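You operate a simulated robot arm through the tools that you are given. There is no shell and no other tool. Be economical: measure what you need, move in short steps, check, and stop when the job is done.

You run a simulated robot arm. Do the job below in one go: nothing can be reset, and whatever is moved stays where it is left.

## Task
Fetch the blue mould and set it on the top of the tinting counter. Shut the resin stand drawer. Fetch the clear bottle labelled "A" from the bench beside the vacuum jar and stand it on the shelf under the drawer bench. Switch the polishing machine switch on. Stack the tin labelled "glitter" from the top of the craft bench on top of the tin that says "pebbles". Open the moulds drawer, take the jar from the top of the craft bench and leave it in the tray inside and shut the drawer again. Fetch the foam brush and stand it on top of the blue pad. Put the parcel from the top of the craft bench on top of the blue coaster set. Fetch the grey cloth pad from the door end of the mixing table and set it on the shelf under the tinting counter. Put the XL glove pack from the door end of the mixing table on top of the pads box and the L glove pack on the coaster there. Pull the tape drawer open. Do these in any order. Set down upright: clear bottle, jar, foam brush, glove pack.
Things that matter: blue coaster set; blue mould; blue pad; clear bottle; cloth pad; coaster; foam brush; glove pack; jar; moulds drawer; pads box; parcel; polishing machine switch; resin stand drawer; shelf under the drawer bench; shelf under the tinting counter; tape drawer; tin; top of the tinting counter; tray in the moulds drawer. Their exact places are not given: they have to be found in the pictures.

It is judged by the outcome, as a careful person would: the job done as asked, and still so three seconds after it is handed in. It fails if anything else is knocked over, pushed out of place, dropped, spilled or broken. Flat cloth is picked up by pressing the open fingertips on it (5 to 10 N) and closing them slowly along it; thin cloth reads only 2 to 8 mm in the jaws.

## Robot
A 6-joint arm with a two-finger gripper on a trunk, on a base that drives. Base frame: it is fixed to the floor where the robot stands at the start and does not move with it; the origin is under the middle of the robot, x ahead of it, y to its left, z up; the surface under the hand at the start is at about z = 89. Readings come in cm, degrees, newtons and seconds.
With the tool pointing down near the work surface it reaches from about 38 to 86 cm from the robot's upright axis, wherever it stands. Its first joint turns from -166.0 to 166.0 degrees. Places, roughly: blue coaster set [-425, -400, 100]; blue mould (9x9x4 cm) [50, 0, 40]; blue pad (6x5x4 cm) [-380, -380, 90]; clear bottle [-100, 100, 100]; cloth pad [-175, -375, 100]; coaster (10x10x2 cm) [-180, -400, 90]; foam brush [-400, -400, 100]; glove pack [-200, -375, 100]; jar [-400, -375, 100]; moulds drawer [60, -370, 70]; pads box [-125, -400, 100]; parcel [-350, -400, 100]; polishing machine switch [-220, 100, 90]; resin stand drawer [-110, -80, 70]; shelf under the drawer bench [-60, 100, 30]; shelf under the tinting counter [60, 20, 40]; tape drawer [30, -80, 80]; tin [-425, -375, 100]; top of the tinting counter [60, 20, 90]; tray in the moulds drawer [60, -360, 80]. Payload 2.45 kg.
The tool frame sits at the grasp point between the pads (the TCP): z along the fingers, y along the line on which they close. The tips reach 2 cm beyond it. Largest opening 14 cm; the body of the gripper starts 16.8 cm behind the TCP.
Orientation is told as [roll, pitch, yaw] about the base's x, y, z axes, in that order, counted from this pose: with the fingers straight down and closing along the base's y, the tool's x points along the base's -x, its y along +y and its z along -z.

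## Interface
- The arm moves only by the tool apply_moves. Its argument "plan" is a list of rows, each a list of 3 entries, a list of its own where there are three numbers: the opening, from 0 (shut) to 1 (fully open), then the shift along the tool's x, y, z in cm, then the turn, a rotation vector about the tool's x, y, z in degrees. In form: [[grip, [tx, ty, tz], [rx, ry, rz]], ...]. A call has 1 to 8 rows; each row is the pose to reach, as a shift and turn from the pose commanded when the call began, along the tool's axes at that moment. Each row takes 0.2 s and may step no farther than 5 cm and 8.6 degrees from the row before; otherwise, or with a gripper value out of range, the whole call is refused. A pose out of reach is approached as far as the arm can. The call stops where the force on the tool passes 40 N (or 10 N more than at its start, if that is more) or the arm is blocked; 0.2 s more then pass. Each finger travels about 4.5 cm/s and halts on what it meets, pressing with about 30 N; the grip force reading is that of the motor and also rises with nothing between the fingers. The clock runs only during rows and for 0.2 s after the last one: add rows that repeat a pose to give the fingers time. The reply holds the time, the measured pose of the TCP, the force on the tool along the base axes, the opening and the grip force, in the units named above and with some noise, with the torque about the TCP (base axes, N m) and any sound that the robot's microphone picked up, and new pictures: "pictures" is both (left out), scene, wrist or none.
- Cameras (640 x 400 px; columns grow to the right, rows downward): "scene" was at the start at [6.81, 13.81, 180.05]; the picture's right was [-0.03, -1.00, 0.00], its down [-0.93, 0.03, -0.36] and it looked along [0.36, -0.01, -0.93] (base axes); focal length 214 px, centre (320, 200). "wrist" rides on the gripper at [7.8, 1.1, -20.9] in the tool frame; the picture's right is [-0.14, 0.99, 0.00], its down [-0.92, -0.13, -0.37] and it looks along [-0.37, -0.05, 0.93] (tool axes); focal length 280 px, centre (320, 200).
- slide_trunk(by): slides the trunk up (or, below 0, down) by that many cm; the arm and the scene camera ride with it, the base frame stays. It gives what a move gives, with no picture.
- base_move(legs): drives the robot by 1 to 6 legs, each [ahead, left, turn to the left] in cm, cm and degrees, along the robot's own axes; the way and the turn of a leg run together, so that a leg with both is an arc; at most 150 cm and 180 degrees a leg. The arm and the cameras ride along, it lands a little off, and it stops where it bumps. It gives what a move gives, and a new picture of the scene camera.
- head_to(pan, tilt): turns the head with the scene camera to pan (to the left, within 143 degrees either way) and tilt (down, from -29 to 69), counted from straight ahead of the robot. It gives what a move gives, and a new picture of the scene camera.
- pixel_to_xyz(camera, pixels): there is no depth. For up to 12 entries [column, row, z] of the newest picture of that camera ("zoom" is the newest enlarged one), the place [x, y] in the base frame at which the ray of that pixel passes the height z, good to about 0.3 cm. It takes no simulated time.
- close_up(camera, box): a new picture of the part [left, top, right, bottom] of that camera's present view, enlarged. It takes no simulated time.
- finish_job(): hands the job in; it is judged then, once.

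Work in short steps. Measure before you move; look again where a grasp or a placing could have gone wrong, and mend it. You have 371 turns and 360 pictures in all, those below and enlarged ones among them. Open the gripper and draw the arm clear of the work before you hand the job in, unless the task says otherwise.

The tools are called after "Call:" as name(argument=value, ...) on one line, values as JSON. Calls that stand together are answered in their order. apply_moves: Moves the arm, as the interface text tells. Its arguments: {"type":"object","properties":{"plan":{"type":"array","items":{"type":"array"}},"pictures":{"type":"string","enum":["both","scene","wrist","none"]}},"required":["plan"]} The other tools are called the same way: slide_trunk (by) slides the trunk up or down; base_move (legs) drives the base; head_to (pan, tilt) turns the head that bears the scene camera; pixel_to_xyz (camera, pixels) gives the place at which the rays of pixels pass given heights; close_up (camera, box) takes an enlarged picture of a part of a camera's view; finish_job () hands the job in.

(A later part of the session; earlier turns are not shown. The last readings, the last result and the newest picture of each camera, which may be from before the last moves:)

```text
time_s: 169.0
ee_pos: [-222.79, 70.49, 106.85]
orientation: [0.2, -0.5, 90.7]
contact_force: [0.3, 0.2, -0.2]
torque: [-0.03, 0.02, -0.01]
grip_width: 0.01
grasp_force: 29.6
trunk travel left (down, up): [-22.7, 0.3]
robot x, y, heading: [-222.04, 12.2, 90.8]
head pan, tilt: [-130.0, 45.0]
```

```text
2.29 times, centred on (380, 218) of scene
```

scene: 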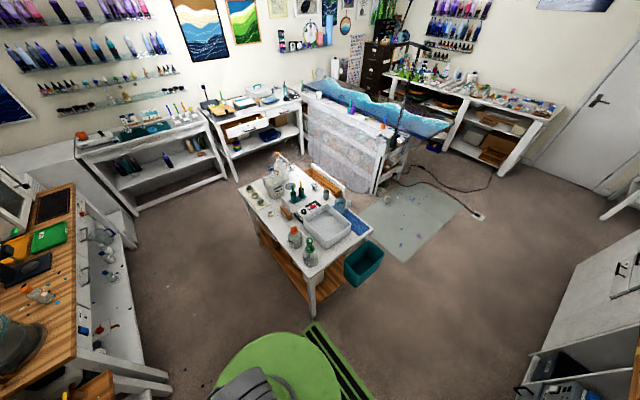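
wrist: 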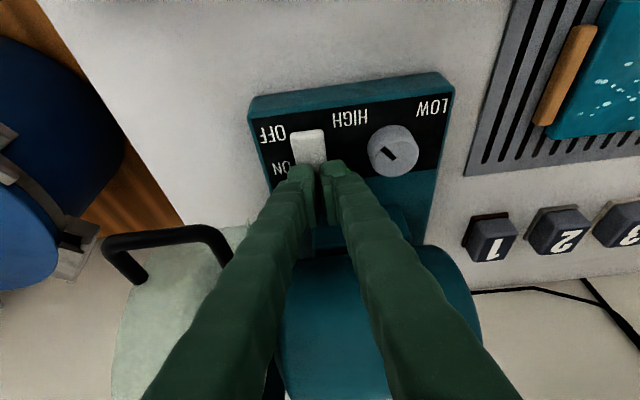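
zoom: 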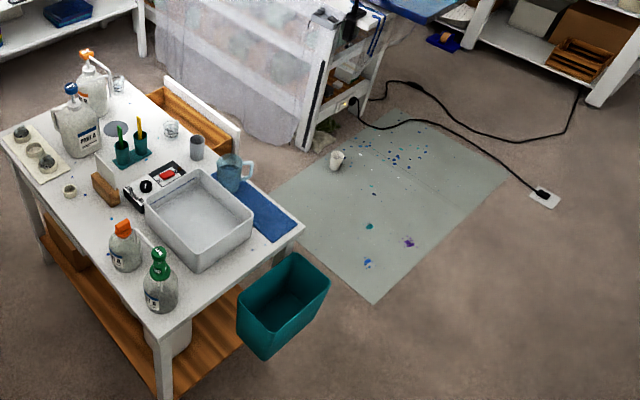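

I drive back along x≈−222 then right to about (−160, −150), staying clear of the bin and the floor cup.

Call:
base_move(legs=[[-150, 0, -0.7], [-12, 0, 0], [0, -60, 0]])

Call:
head_to(pan=-35, tilt=50)

```text
time_s: 182.2
ee_pos: [-162.27, -90.95, 106.75]
orientation: [0.2, -0.4, 90.8]
contact_force: [1.0, -0.1, -0.2]
torque: [-0.01, 0.01, -0.02]
grip_width: 0.0
grasp_force: 29.4
trunk travel left (down, up): [-22.7, 0.3]
robot x, y, heading: [-160.71, -149.49, 91.1]
head pan, tilt: [-130.0, 45.0]
stopped in leg 3: the robot was blocked; the commanded pose is now the measured one
```

scene: 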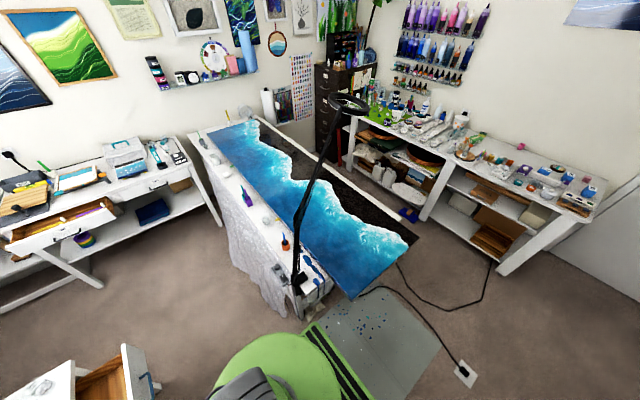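

```text
time_s: 183.9
ee_pos: [-162.18, -90.8, 106.81]
orientation: [0.2, -0.3, 90.8]
contact_force: [0.0, 0.0, -0.1]
torque: [0.0, -0.01, 0.07]
grip_width: 0.01
grasp_force: 29.3
trunk travel left (down, up): [-22.7, 0.3]
robot x, y, heading: [-160.86, -149.41, 91.2]
head pan, tilt: [-35.0, 50.0]
```

scene: 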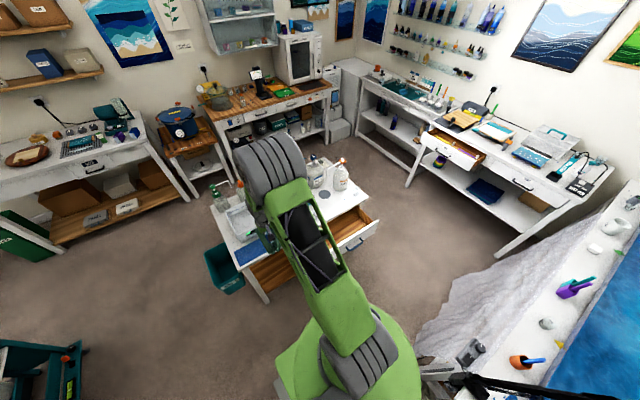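

The open drawer's front is visible around (345–378, 215–255). I zoom and measure.

Call:
close_up(camera="scene", box=[290, 170, 418, 270])

```text
4.00 times, centred on (354, 220) of scene
```

zoom: 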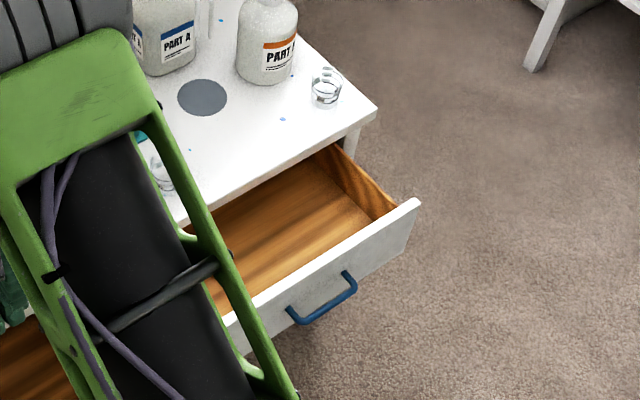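

Call:
pixel_to_xyz(camera="zoom", pixels=[[420, 202, 82], [420, 202, 78], [415, 202, 82], [230, 318, 82], [405, 250, 72], [405, 250, 70], [322, 320, 76], [322, 320, 72], [376, 112, 89], [357, 280, 76]])

```text
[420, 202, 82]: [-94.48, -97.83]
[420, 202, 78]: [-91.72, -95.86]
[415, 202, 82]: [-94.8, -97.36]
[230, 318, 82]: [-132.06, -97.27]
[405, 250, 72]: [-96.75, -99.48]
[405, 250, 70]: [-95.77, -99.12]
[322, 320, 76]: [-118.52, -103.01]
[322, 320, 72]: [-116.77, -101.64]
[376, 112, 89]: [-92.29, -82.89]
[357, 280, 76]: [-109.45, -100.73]
```

Drawer top ≈ z 74, front y≈−94, handle centre ≈ (−113, −98, 69). I lower the trunk and bring the closed fingers in front of the handle.

Call:
slide_trunk(by=-15)

Call:
apply_moves(plan=[[0, [2.3, -4.2, 0], [0, 0, 0]], [0, [4.6, -8.4, 0], [0, 0, 0]], [0, [6.9, -12.6, 0], [0, 0, 0]], [0, [9.2, -16.8, 0], [0, 0, 0]], [0, [11.5, -21, 0], [0, 0, 0]], [0, [13.8, -25.2, 0], [0, 0, 0]], [0, [16, -29.4, 0], [0, 0, 0]], [0, [16.5, -34, 0], [0, 0, 0]]], pictures="none")

Call:
apply_moves(plan=[[0, [0, -4.5, 0], [0, 0, 0]], [0, [0, -9, 0], [0, 0, 0]], [0, [0, -13.5, 0], [0, 0, 0]], [0, [0, -15.5, 0], [0, 0, 0]]], pictures="both")

```text
time_s: 185.6
ee_pos: [-162.25, -90.86, 91.88]
orientation: [0.2, -0.4, 90.8]
contact_force: [0.5, 0.0, -0.1]
torque: [0.01, 0.01, -0.03]
grip_width: 0.0
grasp_force: 29.5
trunk travel left (down, up): [-7.7, 15.3]
robot x, y, heading: [-160.88, -149.71, 91.0]
head pan, tilt: [-35.0, 50.0]
```

```text
time_s: 187.4
ee_pos: [-128.06, -106.93, 91.7]
orientation: [0.4, -0.5, 90.9]
contact_force: [0.1, -0.4, 0.3]
torque: [-0.02, 0.01, 0.0]
grip_width: 0.0
grasp_force: 29.5
trunk travel left (down, up): [-7.7, 15.3]
robot x, y, heading: [-161.06, -149.21, 91.2]
head pan, tilt: [-35.0, 50.0]
```

```text
time_s: 188.4
ee_pos: [-112.39, -106.59, 91.63]
orientation: [0.2, -0.4, 90.7]
contact_force: [0.1, -1.1, -0.7]
torque: [0.02, 0.05, 0.01]
grip_width: 0.01
grasp_force: 28.9
trunk travel left (down, up): [-7.7, 15.3]
robot x, y, heading: [-160.99, -149.09, 91.3]
head pan, tilt: [-35.0, 50.0]
```

scene: 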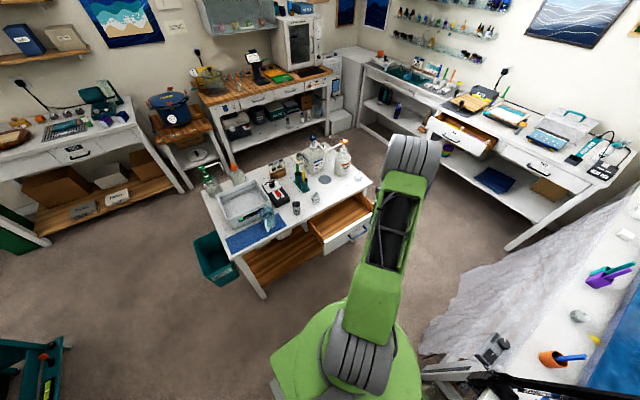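
wrist: 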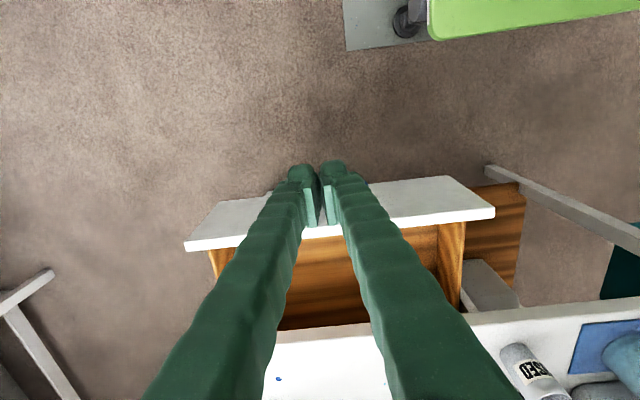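

Call:
pixel_to_xyz(camera="wrist", pixels=[[188, 243, 74], [494, 207, 74], [188, 243, 78], [494, 207, 78], [222, 202, 66], [445, 177, 66], [275, 335, 83]])

Call:
close_up(camera="scene", box=[280, 170, 408, 260])

```text
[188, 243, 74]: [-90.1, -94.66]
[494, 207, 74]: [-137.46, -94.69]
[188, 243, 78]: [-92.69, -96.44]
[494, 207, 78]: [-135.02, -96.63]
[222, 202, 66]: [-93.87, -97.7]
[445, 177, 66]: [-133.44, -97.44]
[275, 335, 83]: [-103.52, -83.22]
```

```text
4.44 times, centred on (344, 215) of scene
```

zoom: 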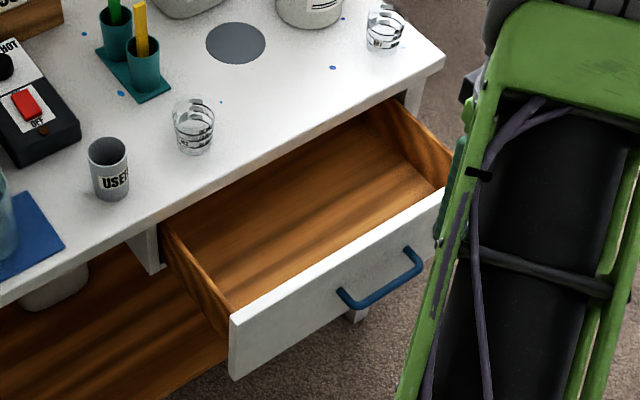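

I lower to handle height in front of the drawer.

Call:
slide_trunk(by=-7)

Call:
apply_moves(plan=[[0, [0, -1, 4.5], [0, 0, 0]], [0, [0, -1, 9], [0, 0, 0]], [0, [0, -1, 14], [0, 0, 0]]], pictures="both")

```text
time_s: 189.5
ee_pos: [-112.58, -106.53, 84.63]
orientation: [0.2, -0.4, 90.9]
contact_force: [-0.7, -0.1, -1.1]
torque: [0.02, 0.01, 0.01]
grip_width: 0.02
grasp_force: 29.8
trunk travel left (down, up): [-0.7, 22.3]
robot x, y, heading: [-161.22, -149.32, 91.3]
head pan, tilt: [-35.0, 50.0]
```

```text
time_s: 190.3
ee_pos: [-111.65, -106.41, 70.55]
orientation: [0.1, -0.4, 90.8]
contact_force: [0.4, 0.6, -0.3]
torque: [0.01, -0.02, -0.04]
grip_width: 0.0
grasp_force: 29.5
trunk travel left (down, up): [-0.7, 22.3]
robot x, y, heading: [-160.98, -149.53, 91.1]
head pan, tilt: [-35.0, 50.0]
```

scene: 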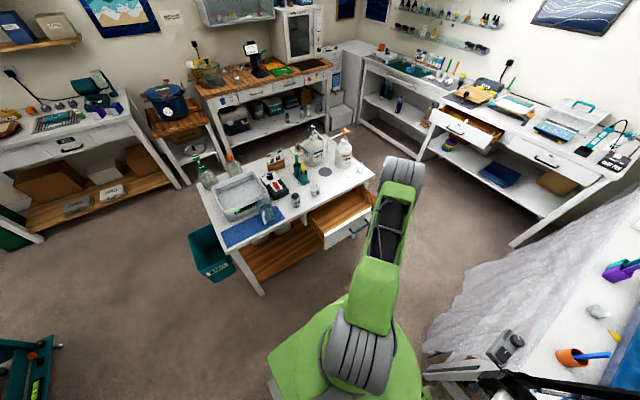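
wrist: 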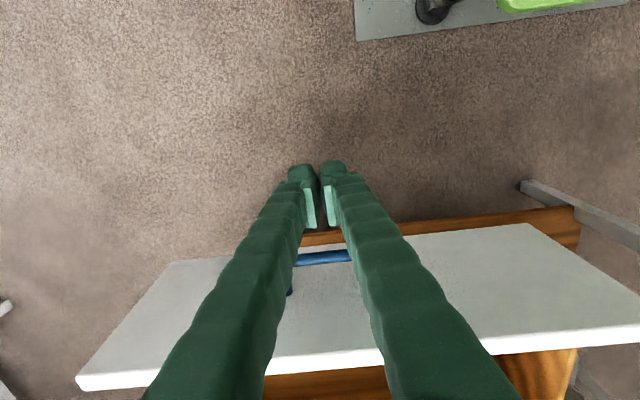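

Call:
pixel_to_xyz(camera="wrist", pixels=[[322, 254, 70], [322, 254, 68], [322, 254, 72], [290, 292, 70], [370, 360, 74]])

Call:
apply_moves(plan=[[0, [-2, 1.5, 0], [0, 0, 0]], [0, [-4, 1.5, 0], [0, 0, 0]], [0, [-5.5, 1.5, 0], [0, 0, 0]]], pictures="wrist")

```text
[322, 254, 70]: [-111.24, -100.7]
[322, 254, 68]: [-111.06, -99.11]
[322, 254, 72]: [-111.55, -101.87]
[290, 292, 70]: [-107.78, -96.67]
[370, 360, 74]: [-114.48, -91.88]
```

```text
time_s: 191.1
ee_pos: [-113.25, -101.12, 70.65]
orientation: [0.2, -0.4, 90.9]
contact_force: [-0.8, 0.8, 0.2]
torque: [-0.01, 0.01, 0.0]
grip_width: 0.0
grasp_force: 29.4
trunk travel left (down, up): [-0.7, 22.3]
robot x, y, heading: [-160.95, -149.5, 91.3]
head pan, tilt: [-35.0, 50.0]
```

wrist: 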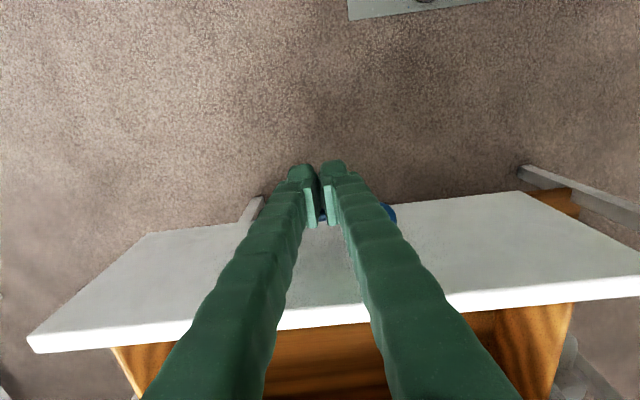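

I lower 1.5 cm more for a solid contact and push +y.

Call:
apply_moves(plan=[[0, [0, 0, 1.5], [0, 0, 0]], [0, [-2, 0, 1.5], [0, 0, 0]], [0, [-4, 0, 1.5], [0, 0, 0]], [0, [-6, 0, 1.5], [0, 0, 0]], [0, [-8, 0, 1.5], [0, 0, 0]], [0, [-10, 0, 1.5], [0, 0, 0]]], pictures="both")

```text
time_s: 192.5
ee_pos: [-113.27, -90.9, 69.24]
orientation: [0.2, -0.4, 90.8]
contact_force: [0.0, -0.1, -1.1]
torque: [0.0, -0.06, 0.0]
grip_width: 0.0
grasp_force: 29.5
trunk travel left (down, up): [-0.7, 22.3]
robot x, y, heading: [-160.91, -149.13, 91.1]
head pan, tilt: [-35.0, 50.0]
```

scene: 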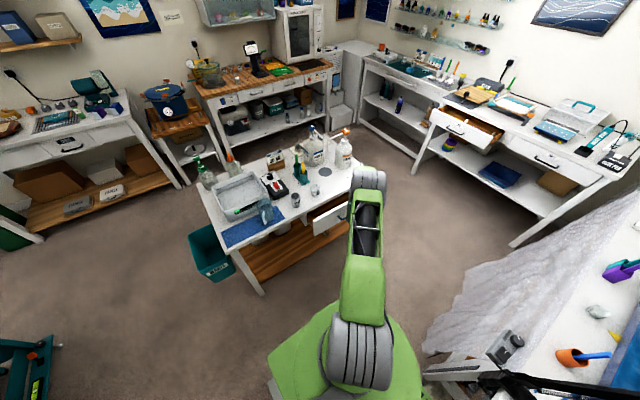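
wrist: 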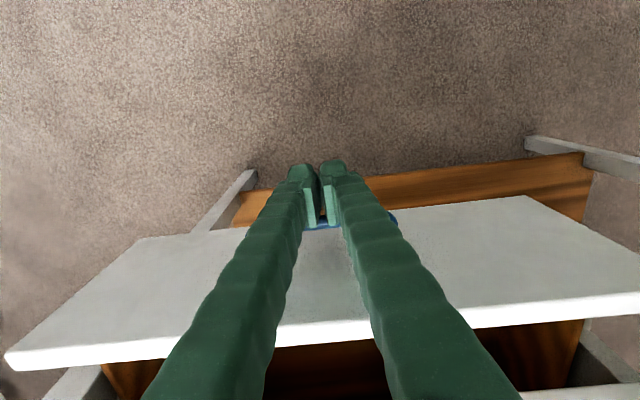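

The drawer slides. I keep pushing in steps until it stops.

Call:
apply_moves(plan=[[0, [-1.5, 0, 0], [0, 0, 0]], [0, [-3, 0, 0], [0, 0, 0]]], pictures="none")

Call:
apply_moves(plan=[[0, [-1, 0, 0], [0, 0, 0]], [0, [-2, 0, 0], [0, 0, 0]]], pictures="both")

```text
time_s: 193.1
ee_pos: [-113.42, -87.75, 69.4]
orientation: [0.3, -0.5, 90.8]
contact_force: [0.9, -0.5, -0.5]
torque: [-0.01, 0.02, 0.01]
grip_width: 0.0
grasp_force: 29.5
trunk travel left (down, up): [-0.7, 22.3]
robot x, y, heading: [-161.22, -148.82, 90.9]
head pan, tilt: [-35.0, 50.0]
```

```text
time_s: 193.7
ee_pos: [-113.29, -85.96, 69.28]
orientation: [0.2, -0.4, 90.9]
contact_force: [0.0, -0.1, 0.4]
torque: [0.0, -0.02, -0.02]
grip_width: 0.0
grasp_force: 29.4
trunk travel left (down, up): [-0.7, 22.3]
robot x, y, heading: [-161.13, -149.0, 90.9]
head pan, tilt: [-35.0, 50.0]
```

scene: 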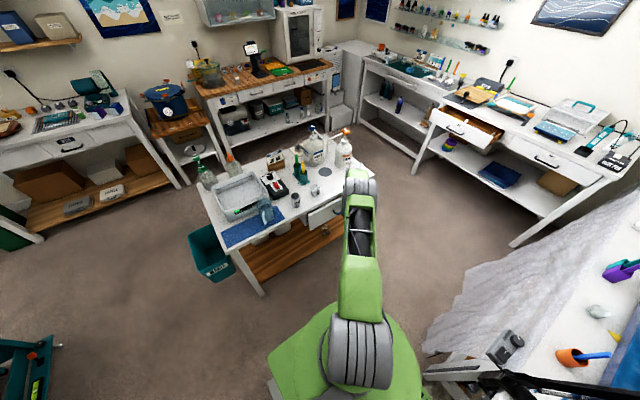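
wrist: 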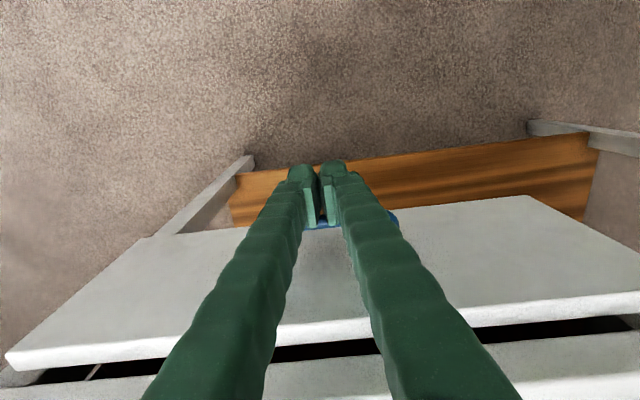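

A gap of 2–3 cm remains. I keep pushing.

Call:
apply_moves(plan=[[0, [-0.8, 0, 0], [0, 0, 0]], [0, [-1.6, 0, 0], [0, 0, 0]]], pictures="none")

Call:
apply_moves(plan=[[0, [-0.6, 0, 0], [0, 0, 0]], [0, [-1.2, 0, 0], [0, 0, 0]]], pictures="wrist")

```text
time_s: 194.3
ee_pos: [-113.29, -84.36, 69.22]
orientation: [0.2, -0.5, 90.8]
contact_force: [0.5, -0.4, -0.9]
torque: [-0.01, 0.0, -0.01]
grip_width: 0.02
grasp_force: 29.2
trunk travel left (down, up): [-0.7, 22.3]
robot x, y, heading: [-160.78, -149.43, 91.2]
head pan, tilt: [-35.0, 50.0]
```

```text
time_s: 194.9
ee_pos: [-113.33, -83.14, 69.41]
orientation: [0.2, -0.5, 90.8]
contact_force: [0.5, -0.1, 0.5]
torque: [-0.01, -0.03, 0.0]
grip_width: 0.0
grasp_force: 28.8
trunk travel left (down, up): [-0.7, 22.3]
robot x, y, heading: [-160.98, -149.1, 91.2]
head pan, tilt: [-35.0, 50.0]
```

wrist: 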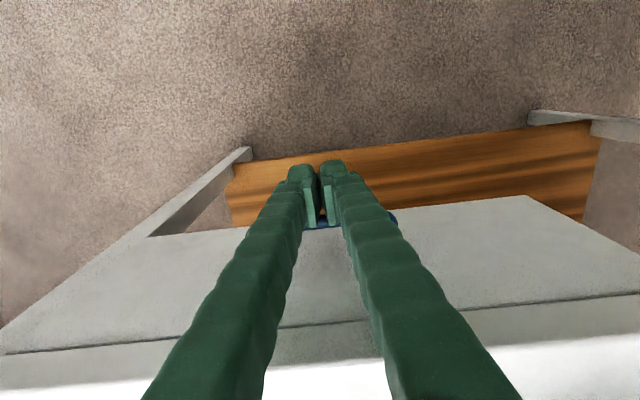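

It looks flush; I push a little more to confirm the stop.

Call:
apply_moves(plan=[[0, [-0.5, 0, 0], [0, 0, 0]], [0, [-0.9, 0, 0], [0, 0, 0]]], pictures="wrist")

```text
time_s: 195.5
ee_pos: [-113.39, -82.4, 69.25]
orientation: [0.3, -0.2, 90.8]
contact_force: [0.2, -4.3, -1.5]
torque: [-0.09, -0.01, -0.01]
grip_width: 0.6
grasp_force: 29.5
trunk travel left (down, up): [-0.7, 22.3]
robot x, y, heading: [-161.13, -149.38, 91.2]
head pan, tilt: [-35.0, 50.0]
```

wrist: 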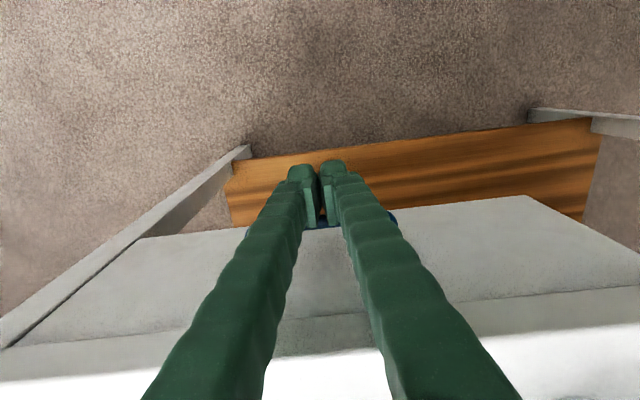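

The drawer is shut. I retreat and raise the hand, then head west and south, looking toward the mixing table.

Call:
apply_moves(plan=[[0, [4, 0, 0], [0, 0, 0]], [0, [8, 0, 0], [0, 0, 0]], [0, [12, 2, -3], [0, 0, 0]], [0, [14, 5, -6], [0, 0, 0]], [0, [14, 9, -8], [0, 0, 0]], [0, [14, 13, -10], [0, 0, 0]], [0, [12, 17, -11], [0, 0, 0]], [0, [10, 21, -12], [0, 0, 0]]], pictures="none")

Call:
slide_trunk(by=22)

Call:
base_move(legs=[[0, 40, 0], [0, 32, 0]])

Call:
head_to(pan=140, tilt=40)

Call:
head_to(pan=-140, tilt=40)

```text
refused: row 3 steps farther than a row can; nothing moved
```

```text
time_s: 197.8
ee_pos: [-113.49, -82.34, 91.17]
orientation: [0.2, -0.4, 90.8]
contact_force: [0.1, 0.7, 0.1]
torque: [-0.04, 0.03, -0.02]
grip_width: 0.0
grasp_force: 29.4
trunk travel left (down, up): [-22.7, 0.3]
robot x, y, heading: [-161.14, -149.39, 91.0]
head pan, tilt: [-35.0, 50.0]
```

```text
time_s: 204.9
ee_pos: [-185.15, -83.67, 91.28]
orientation: [0.2, -0.4, 91.0]
contact_force: [-0.2, 0.6, -0.5]
torque: [0.0, -0.04, 0.01]
grip_width: 0.0
grasp_force: 29.3
trunk travel left (down, up): [-22.7, 0.3]
robot x, y, heading: [-232.72, -150.86, 91.3]
head pan, tilt: [-35.0, 50.0]
```

scene: 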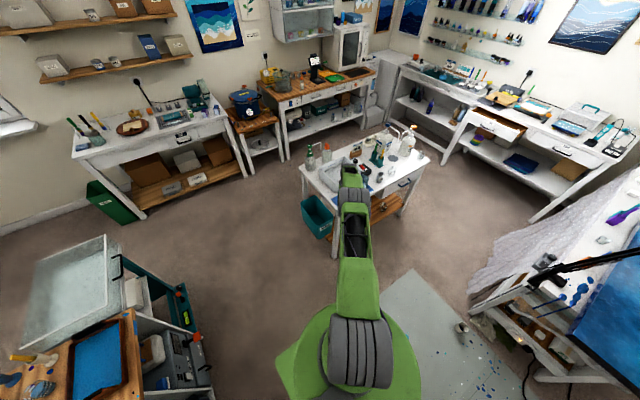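

```text
time_s: 207.5
ee_pos: [-185.14, -83.7, 91.24]
orientation: [0.2, -0.3, 91.0]
contact_force: [0.7, -0.6, 0.7]
torque: [0.01, -0.04, 0.0]
grip_width: 0.02
grasp_force: 29.5
trunk travel left (down, up): [-22.7, 0.3]
robot x, y, heading: [-232.48, -150.72, 90.9]
head pan, tilt: [140.0, 40.0]
```

scene: 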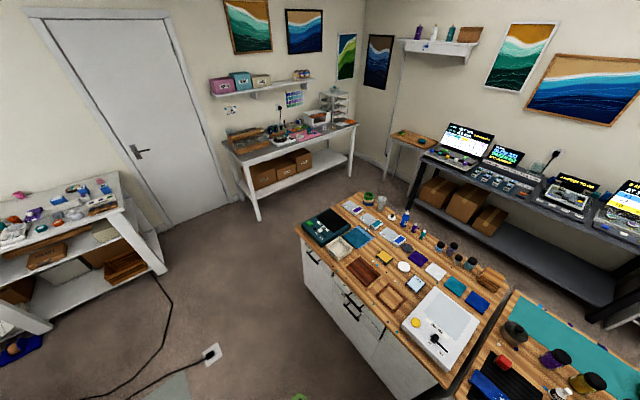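

```text
time_s: 211.4
ee_pos: [-185.08, -83.66, 91.29]
orientation: [0.2, -0.5, 91.0]
contact_force: [0.4, 0.3, 0.9]
torque: [0.01, -0.01, 0.01]
grip_width: 0.0
grasp_force: 29.5
trunk travel left (down, up): [-22.7, 0.3]
robot x, y, heading: [-232.44, -150.91, 91.5]
head pan, tilt: [-140.0, 40.0]
```

scene: 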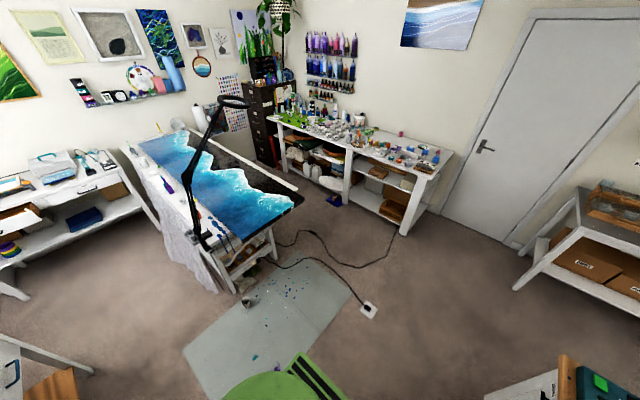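

The retreat was refused but the lift and strafe went on; I check the resin stand for any disturbance.

Call:
head_to(pan=-45, tilt=40)

Call:
close_up(camera="scene", box=[200, 120, 420, 260])

```text
time_s: 213.1
ee_pos: [-185.11, -83.58, 91.3]
orientation: [0.2, -0.3, 91.1]
contact_force: [0.4, 0.2, 0.7]
torque: [-0.01, 0.04, -0.01]
grip_width: 0.01
grasp_force: 29.2
trunk travel left (down, up): [-22.7, 0.3]
robot x, y, heading: [-232.81, -150.72, 91.3]
head pan, tilt: [-45.0, 40.0]
```

scene: 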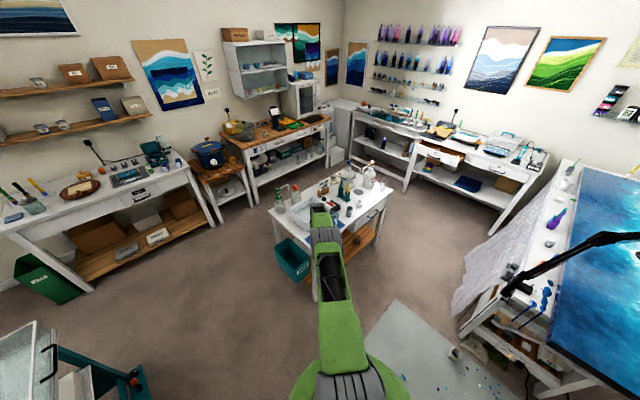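

```text
2.86 times, centred on (310, 190) of scene
```

zoom: 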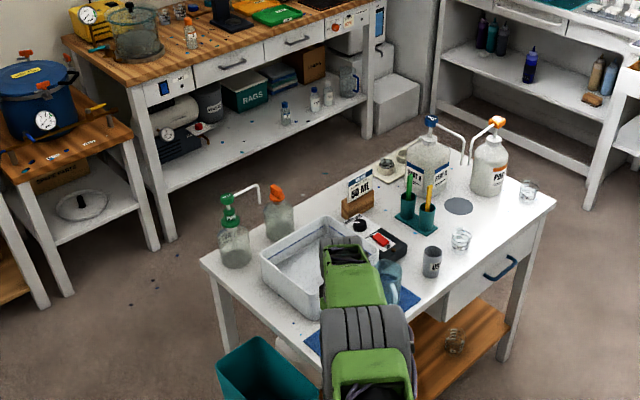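

All undisturbed. I bring the arm back in front of the robot at travel height.

Call:
apply_moves(plan=[[0, [2, 4, -2], [0, 0, 0]], [0, [4, 8, -4], [0, 0, 0]], [0, [6, 12, -6], [0, 0, 0]], [0, [8, 16, -8], [0, 0, 0]], [0, [10, 20, -10], [0, 0, 0]], [0, [11, 24, -12], [0, 0, 0]], [0, [12, 28, -14], [0, 0, 0]], [0, [12, 32, -16], [0, 0, 0]]], pictures="none")

Call:
apply_moves(plan=[[0, [0, 4.5, 0], [0, 0, 0]], [0, [0, 9, 0], [0, 0, 0]], [0, [0, 13.5, 0], [0, 0, 0]]], pictures="none")

Call:
base_move(legs=[[-100, 0, 0]])

```text
time_s: 214.9
ee_pos: [-216.92, -96.33, 107.37]
orientation: [0.1, -0.5, 91.0]
contact_force: [0.4, -0.1, 0.2]
torque: [-0.02, -0.03, 0.04]
grip_width: 0.0
grasp_force: 29.0
trunk travel left (down, up): [-22.7, 0.3]
robot x, y, heading: [-232.35, -150.72, 91.1]
head pan, tilt: [-45.0, 40.0]
```

```text
time_s: 215.7
ee_pos: [-230.59, -96.78, 107.34]
orientation: [0.1, -0.3, 91.0]
contact_force: [0.3, 0.2, -0.6]
torque: [0.01, -0.06, -0.03]
grip_width: 0.0
grasp_force: 29.2
trunk travel left (down, up): [-22.7, 0.3]
robot x, y, heading: [-232.75, -150.78, 91.1]
head pan, tilt: [-45.0, 40.0]
```

```text
time_s: 220.9
ee_pos: [-228.19, -198.04, 107.41]
orientation: [0.2, -0.4, 90.6]
contact_force: [0.1, -0.2, -0.1]
torque: [0.01, -0.01, 0.01]
grip_width: 0.01
grasp_force: 29.2
trunk travel left (down, up): [-22.7, 0.3]
robot x, y, heading: [-230.58, -252.05, 91.1]
head pan, tilt: [-45.0, 40.0]
```

scene: 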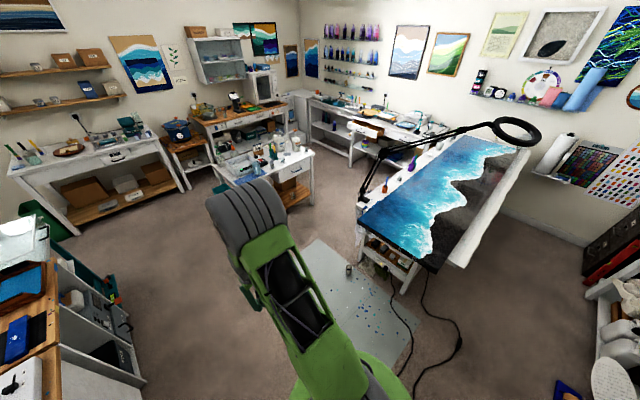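

I turn clockwise to face −y (toward the mixing table), sweeping over free floor.

Call:
base_move(legs=[[0, 0, -90], [0, 0, -90]])

Call:
head_to(pan=25, tilt=40)

```text
time_s: 229.0
ee_pos: [-234.21, -306.13, 107.32]
orientation: [0.2, -0.4, -90.4]
contact_force: [-0.3, -0.6, -0.5]
torque: [-0.03, -0.03, -0.01]
grip_width: 0.0
grasp_force: 29.2
trunk travel left (down, up): [-22.7, 0.3]
robot x, y, heading: [-230.66, -252.22, -90.0]
head pan, tilt: [-45.0, 40.0]
```

scene: 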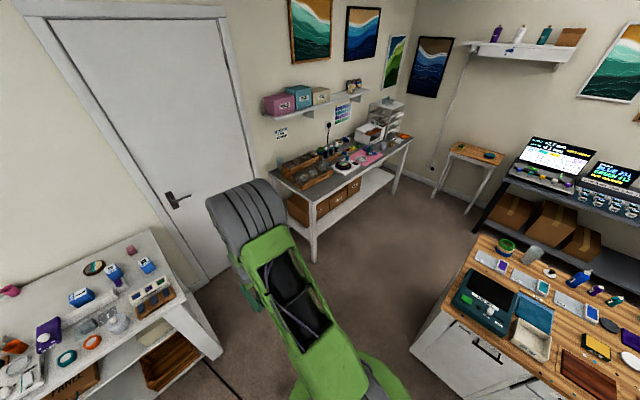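

```text
time_s: 230.4
ee_pos: [-234.27, -306.07, 107.34]
orientation: [0.2, -0.4, -90.4]
contact_force: [-0.5, -0.3, 0.3]
torque: [-0.03, 0.02, 0.03]
grip_width: 0.0
grasp_force: 29.5
trunk travel left (down, up): [-22.7, 0.3]
robot x, y, heading: [-230.9, -252.13, -90.4]
head pan, tilt: [25.0, 40.0]
```

scene: 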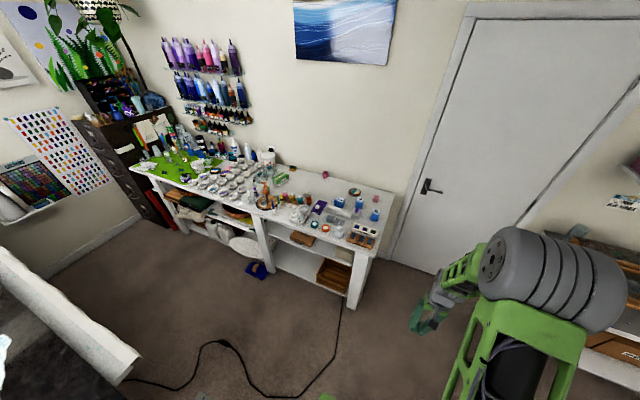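

I zoom on the mixing table's door end.

Call:
close_up(camera="scene", box=[250, 155, 410, 265])

Call:
close_up(camera="scene", box=[300, 175, 390, 250])

```text
3.64 times, centred on (330, 210) of scene
```

zoom: 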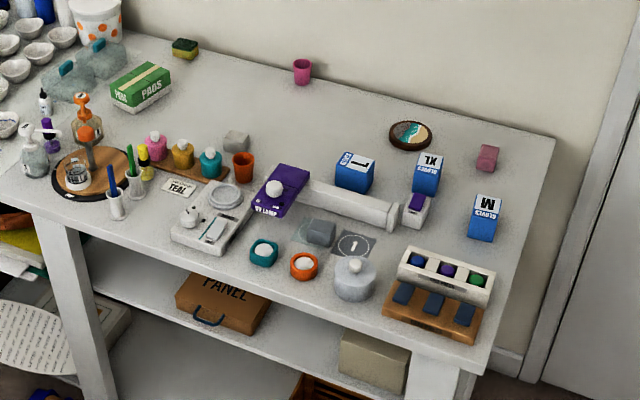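

```text
5.33 times, centred on (345, 212) of scene
```

zoom: 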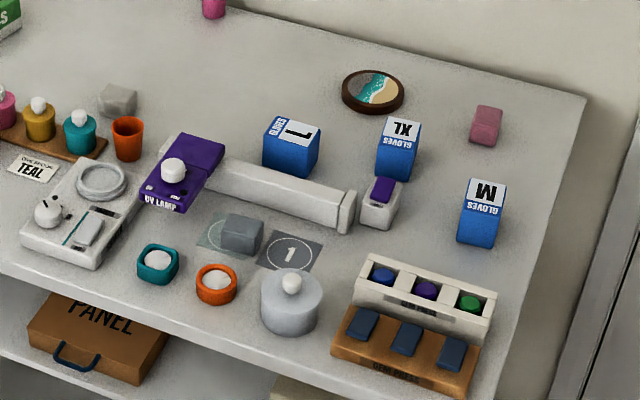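

I measure the table's outline and these objects (tabletop z≈89 assumed).

Call:
pixel_to_xyz(camera="zoom", pixels=[[290, 253, 89], [240, 250, 89], [372, 95, 90], [291, 175, 89], [399, 178, 89], [480, 240, 89], [490, 395, 89], [585, 100, 89], [60, 270, 89], [290, 330, 89], [410, 360, 89], [377, 225, 89]])

Call:
pixel_to_xyz(camera="scene", pixels=[[281, 183, 89], [367, 252, 0], [180, 233, 0], [140, 370, 89], [395, 190, 89], [200, 142, 89]])

```text
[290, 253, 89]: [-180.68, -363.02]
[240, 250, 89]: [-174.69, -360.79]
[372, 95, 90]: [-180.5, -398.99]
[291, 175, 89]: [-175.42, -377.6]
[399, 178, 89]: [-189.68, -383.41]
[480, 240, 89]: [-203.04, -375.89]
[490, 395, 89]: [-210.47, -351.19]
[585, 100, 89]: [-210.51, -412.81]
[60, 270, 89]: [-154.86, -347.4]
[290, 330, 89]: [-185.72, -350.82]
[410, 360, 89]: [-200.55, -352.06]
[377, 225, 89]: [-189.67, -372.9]
```

```text
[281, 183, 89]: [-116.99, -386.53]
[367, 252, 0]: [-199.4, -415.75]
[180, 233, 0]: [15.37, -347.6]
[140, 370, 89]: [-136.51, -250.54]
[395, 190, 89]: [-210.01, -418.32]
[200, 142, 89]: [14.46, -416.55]
```

The table spans y −348…−418, ending at x −210. I drive up to it opposite the cloth pad.

Call:
base_move(legs=[[0, 48, 0.4], [50, 0, 0]])

Call:
apply_moves(plan=[[0.5, [0, 0, 0], [0, 0, 0]]], pictures="wrist")

Call:
head_to(pan=-10, tilt=55)

```text
time_s: 237.7
ee_pos: [-185.13, -355.92, 107.33]
orientation: [0.2, -0.4, -89.9]
contact_force: [-0.6, 0.2, 0.2]
torque: [0.01, -0.03, -0.03]
grip_width: 0.0
grasp_force: 29.7
trunk travel left (down, up): [-22.7, 0.3]
robot x, y, heading: [-182.35, -302.09, -89.4]
head pan, tilt: [25.0, 40.0]
```

scene: 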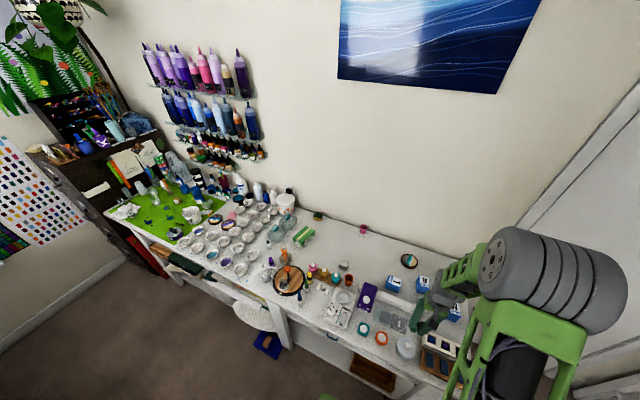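

```text
time_s: 238.1
ee_pos: [-185.01, -355.91, 107.36]
orientation: [0.1, -0.4, -89.8]
contact_force: [-0.7, -0.5, 0.2]
torque: [-0.02, 0.0, 0.0]
grip_width: 3.38
grasp_force: 0.1
trunk travel left (down, up): [-22.7, 0.3]
robot x, y, heading: [-182.22, -301.94, -89.5]
head pan, tilt: [25.0, 40.0]
```

wrist: 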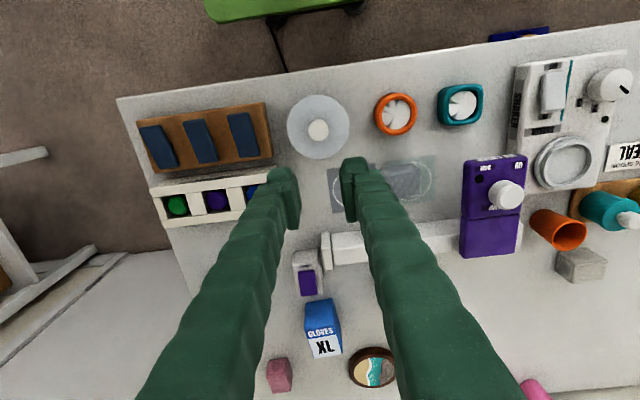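

```text
time_s: 239.1
ee_pos: [-185.2, -355.91, 107.38]
orientation: [0.2, -0.4, -89.9]
contact_force: [-0.6, 0.0, -0.2]
torque: [0.0, -0.02, -0.01]
grip_width: 6.98
grasp_force: 0.1
trunk travel left (down, up): [-22.7, 0.3]
robot x, y, heading: [-182.04, -301.8, -89.6]
head pan, tilt: [-10.0, 55.0]
```

scene: 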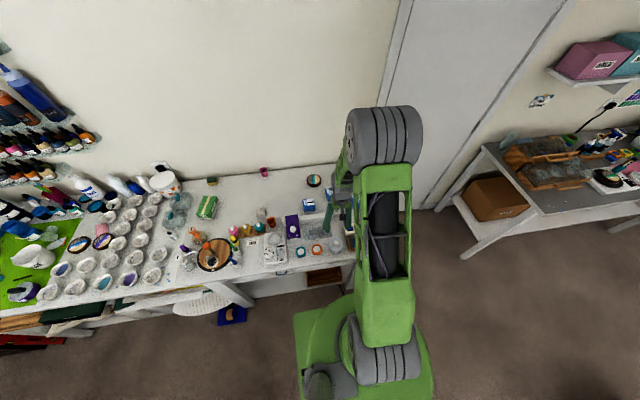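

Call:
close_up(camera="wrist", box=[300, 130, 460, 230])

Call:
apply_moves(plan=[[0.5, [0, 4.5, 0], [0, 0, 0]], [0.5, [0, 9, 0], [0, 0, 0]], [0.5, [0, 13, 0], [0, 0, 0]]], pictures="wrist")

```text
4.00 times, centred on (380, 180) of wrist
```

zoom: 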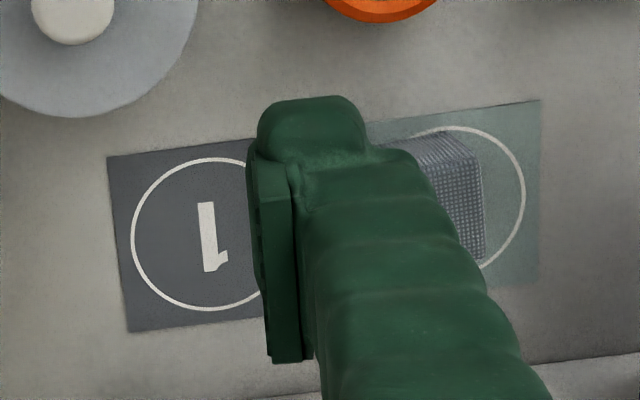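

```text
time_s: 239.9
ee_pos: [-172.07, -355.94, 107.24]
orientation: [0.1, -0.5, -89.9]
contact_force: [-0.9, -0.1, 0.2]
torque: [0.01, 0.06, 0.0]
grip_width: 7.01
grasp_force: 0.0
trunk travel left (down, up): [-22.7, 0.3]
robot x, y, heading: [-182.18, -301.99, -89.5]
head pan, tilt: [-10.0, 55.0]
```

wrist: 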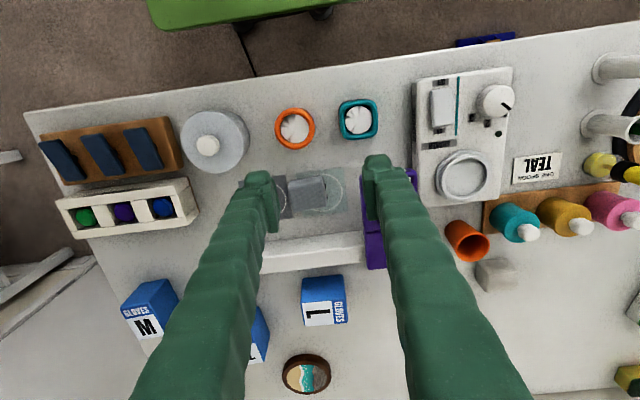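

Call:
close_up(camera="wrist", box=[270, 160, 350, 225])

Call:
close_up(camera="wrist", box=[440, 210, 540, 310])

Call:
close_up(camera="scene", box=[225, 155, 345, 265])

```text
6.15 times, centred on (310, 192) of wrist
```

zoom: 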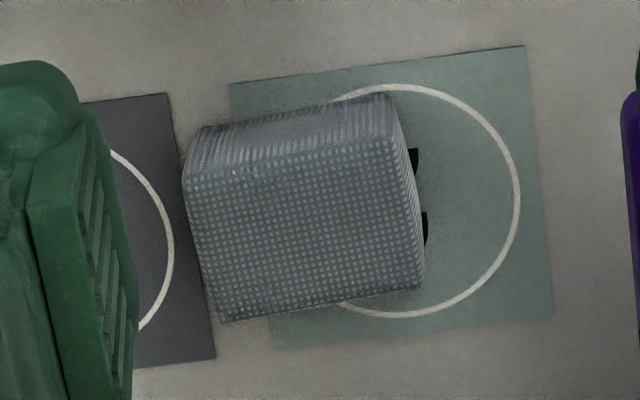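

```text
4.00 times, centred on (490, 260) of wrist
```

zoom: 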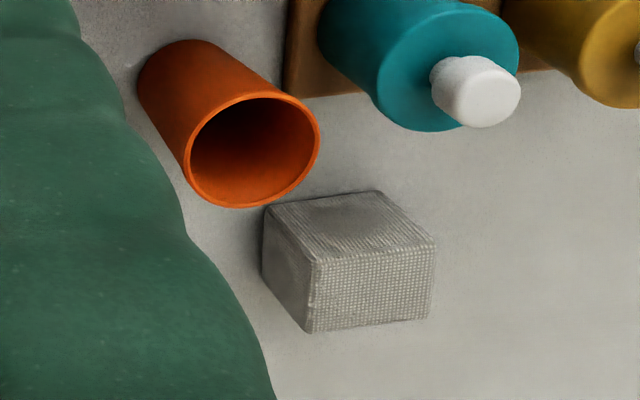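

```text
3.64 times, centred on (285, 210) of scene
```

zoom: 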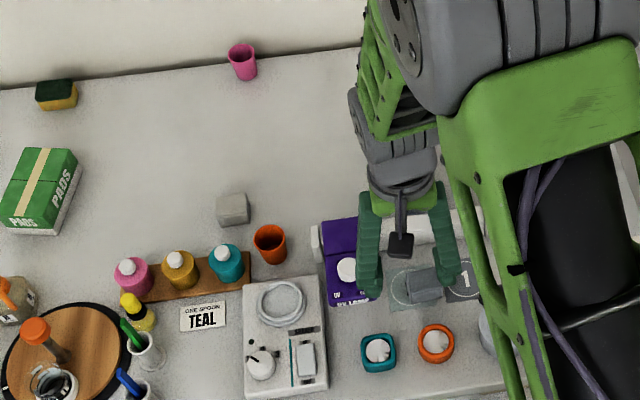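

The grey woven block at the door end (on mat 2) is the cloth pad. First the glove packs: I drive 11 cm closer and look from above L.

Call:
base_move(legs=[[11, 0, 0]])

Call:
apply_moves(plan=[[0.6, [0, -0.5, -2], [0, 0, 0]], [0.6, [0, -1, -4], [0, 0, 0]]], pictures="wrist")

```text
time_s: 241.1
ee_pos: [-172.17, -366.98, 107.36]
orientation: [0.1, -0.3, -89.9]
contact_force: [0.4, -0.4, 0.7]
torque: [0.09, 0.01, -0.01]
grip_width: 7.01
grasp_force: 0.1
trunk travel left (down, up): [-22.7, 0.3]
robot x, y, heading: [-181.95, -312.77, -89.6]
head pan, tilt: [-10.0, 55.0]
```

scene: 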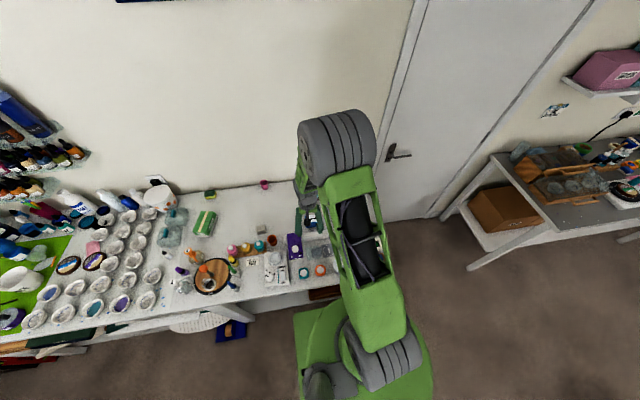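

```text
time_s: 241.7
ee_pos: [-173.1, -366.99, 111.37]
orientation: [0.3, -0.4, -89.8]
contact_force: [-0.6, 0.7, -0.3]
torque: [0.0, 0.0, -0.02]
grip_width: 8.38
grasp_force: 0.1
trunk travel left (down, up): [-22.7, 0.3]
robot x, y, heading: [-182.36, -312.85, -89.8]
head pan, tilt: [-10.0, 55.0]
```

wrist: 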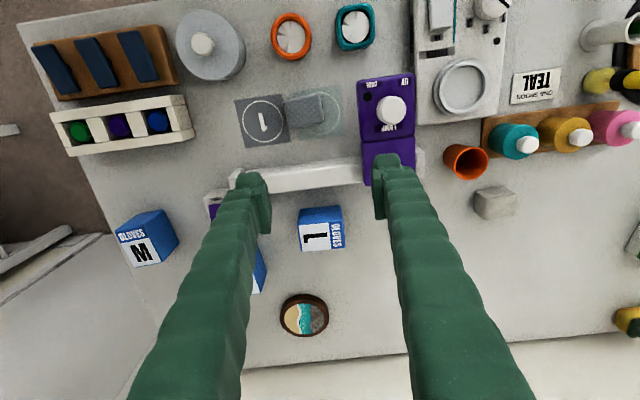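

Call:
close_up(camera="wrist", box=[270, 190, 370, 350])

Call:
close_up(camera="wrist", box=[270, 190, 366, 250])

```text
2.50 times, centred on (320, 270) of wrist
```

zoom: 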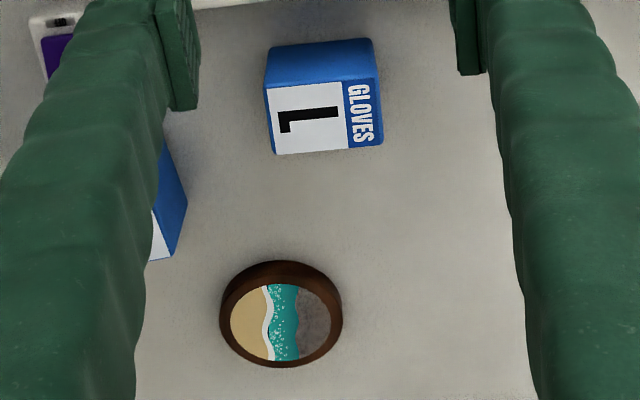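

```text
6.67 times, centred on (318, 220) of wrist
```

zoom: 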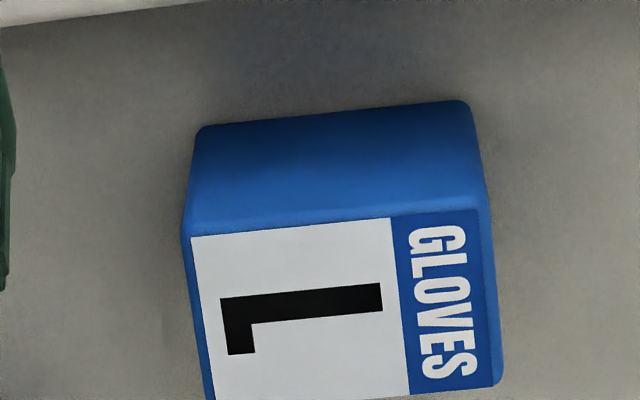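

Call:
pixel_to_xyz(camera="zoom", pixels=[[200, 130, 89], [470, 103, 89], [185, 237, 96], [490, 208, 96], [185, 237, 99], [490, 208, 99], [500, 386, 96], [208, 405, 96], [500, 386, 99]])

Call:
pixel_to_xyz(camera="wrist", pixels=[[304, 315, 90], [280, 318, 90], [329, 315, 90], [304, 337, 90], [304, 295, 90], [215, 225, 89], [260, 290, 95]])

```text
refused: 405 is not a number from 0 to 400
```

```text
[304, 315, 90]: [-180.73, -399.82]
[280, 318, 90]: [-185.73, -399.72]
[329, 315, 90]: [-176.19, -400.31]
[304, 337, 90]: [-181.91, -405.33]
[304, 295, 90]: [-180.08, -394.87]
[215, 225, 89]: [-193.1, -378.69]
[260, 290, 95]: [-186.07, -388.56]
```

Call:
pixel_to_xyz(camera="zoom", pixels=[[200, 130, 89], [470, 103, 89], [185, 237, 96], [490, 208, 96], [185, 237, 99], [490, 208, 99], [500, 386, 96], [208, 399, 96], [500, 386, 99]])

```text
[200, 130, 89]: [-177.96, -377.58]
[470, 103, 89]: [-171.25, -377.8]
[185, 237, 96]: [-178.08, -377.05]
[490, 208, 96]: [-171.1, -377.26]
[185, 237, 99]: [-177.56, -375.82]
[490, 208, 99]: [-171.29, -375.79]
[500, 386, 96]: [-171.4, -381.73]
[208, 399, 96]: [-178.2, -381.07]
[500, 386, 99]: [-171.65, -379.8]
```

L: centre (−174.6, −379.5), 6.9×4.4 cm, top z≈95.5; coaster centre (−180.8, −400). I pitch the tool 25° forward (to reach the coaster later) and come over L.

Call:
apply_moves(plan=[[0.62, [-4.2, -0.5, 1.5], [0, -8.4, 0]], [0.62, [-8.4, -1, 3], [0, -16.7, 0]], [0.62, [-12.5, -1.5, 4.5], [0, -24.6, 0]]], pictures="wrist")

```text
time_s: 242.5
ee_pos: [-175.15, -377.09, 107.41]
orientation: [1.9, -20.2, -98.1]
contact_force: [-0.3, -0.2, 0.3]
torque: [0.14, -0.02, 0.0]
grip_width: 8.68
grasp_force: 0.0
out of reach, approached as far as the arm can: row 3
trunk travel left (down, up): [-22.7, 0.3]
robot x, y, heading: [-182.16, -312.51, -89.6]
head pan, tilt: [-10.0, 55.0]
```

wrist: 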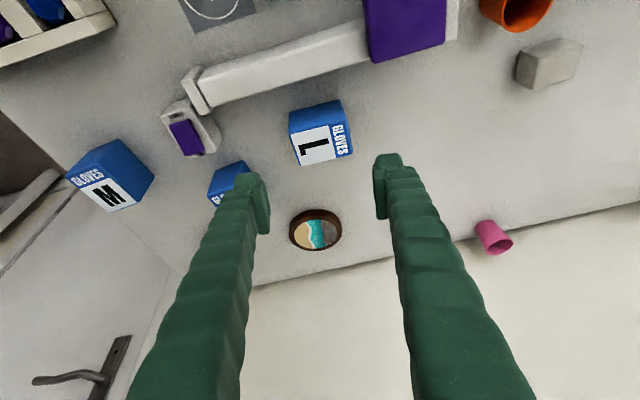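

The intermediate pose hit a reach limit. I lower the trunk and correct the orientation.

Call:
slide_trunk(by=-7)

Call:
apply_moves(plan=[[0.62, [0, 0, 0], [-0.4, -2.4, -3.8]], [0.62, [-1, 0.3, -0.4], [-0.8, -4.8, -7.5]]], pictures="wrist")

```text
time_s: 243.6
ee_pos: [-175.1, -377.57, 100.59]
orientation: [-1.1, -21.1, -90.0]
contact_force: [-0.3, 1.0, 0.4]
torque: [-0.01, 0.03, -0.01]
grip_width: 8.68
grasp_force: 0.1
trunk travel left (down, up): [-15.7, 7.3]
robot x, y, heading: [-182.07, -312.64, -89.4]
head pan, tilt: [-10.0, 55.0]
```

```text
time_s: 244.2
ee_pos: [-174.85, -378.2, 101.24]
orientation: [-3.5, -25.6, -81.9]
contact_force: [1.2, -1.2, 0.3]
torque: [-0.01, 0.05, -0.02]
grip_width: 8.66
grasp_force: 0.0
trunk travel left (down, up): [-15.7, 7.3]
robot x, y, heading: [-182.15, -313.12, -89.5]
head pan, tilt: [-10.0, 55.0]
```

wrist: 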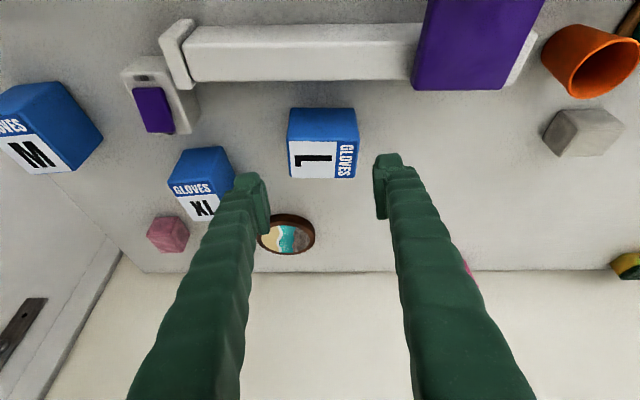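

Orientation now matches the box's own angle. I remove the roll and descend onto L.

Call:
apply_moves(plan=[[0.62, [0.5, 0, 2.5], [-3.4, 0, 0]], [0.62, [1.3, 0, 5], [-3.4, 0, 0]], [0.62, [2.1, 0, 7.5], [-3.4, 0, 0]]], pictures="wrist")

```text
time_s: 245.0
ee_pos: [-172.62, -375.93, 93.76]
orientation: [-4.0, -21.4, -83.5]
contact_force: [-0.9, -0.4, -0.6]
torque: [-0.02, -0.04, 0.02]
grip_width: 8.69
grasp_force: 0.1
out of reach, approached as far as the arm can: row 1, 2, 3
trunk travel left (down, up): [-15.7, 7.3]
robot x, y, heading: [-182.35, -312.78, -89.5]
head pan, tilt: [-10.0, 55.0]
```

wrist: 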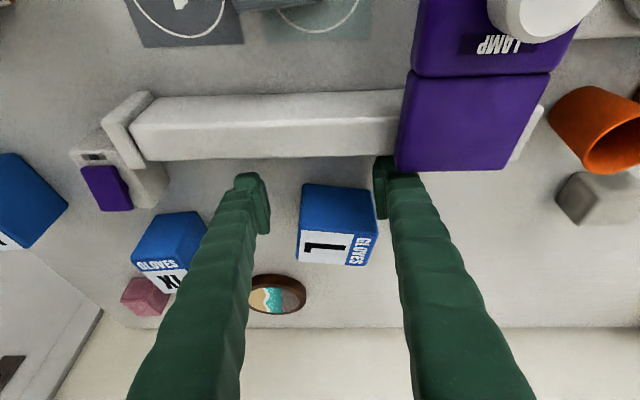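

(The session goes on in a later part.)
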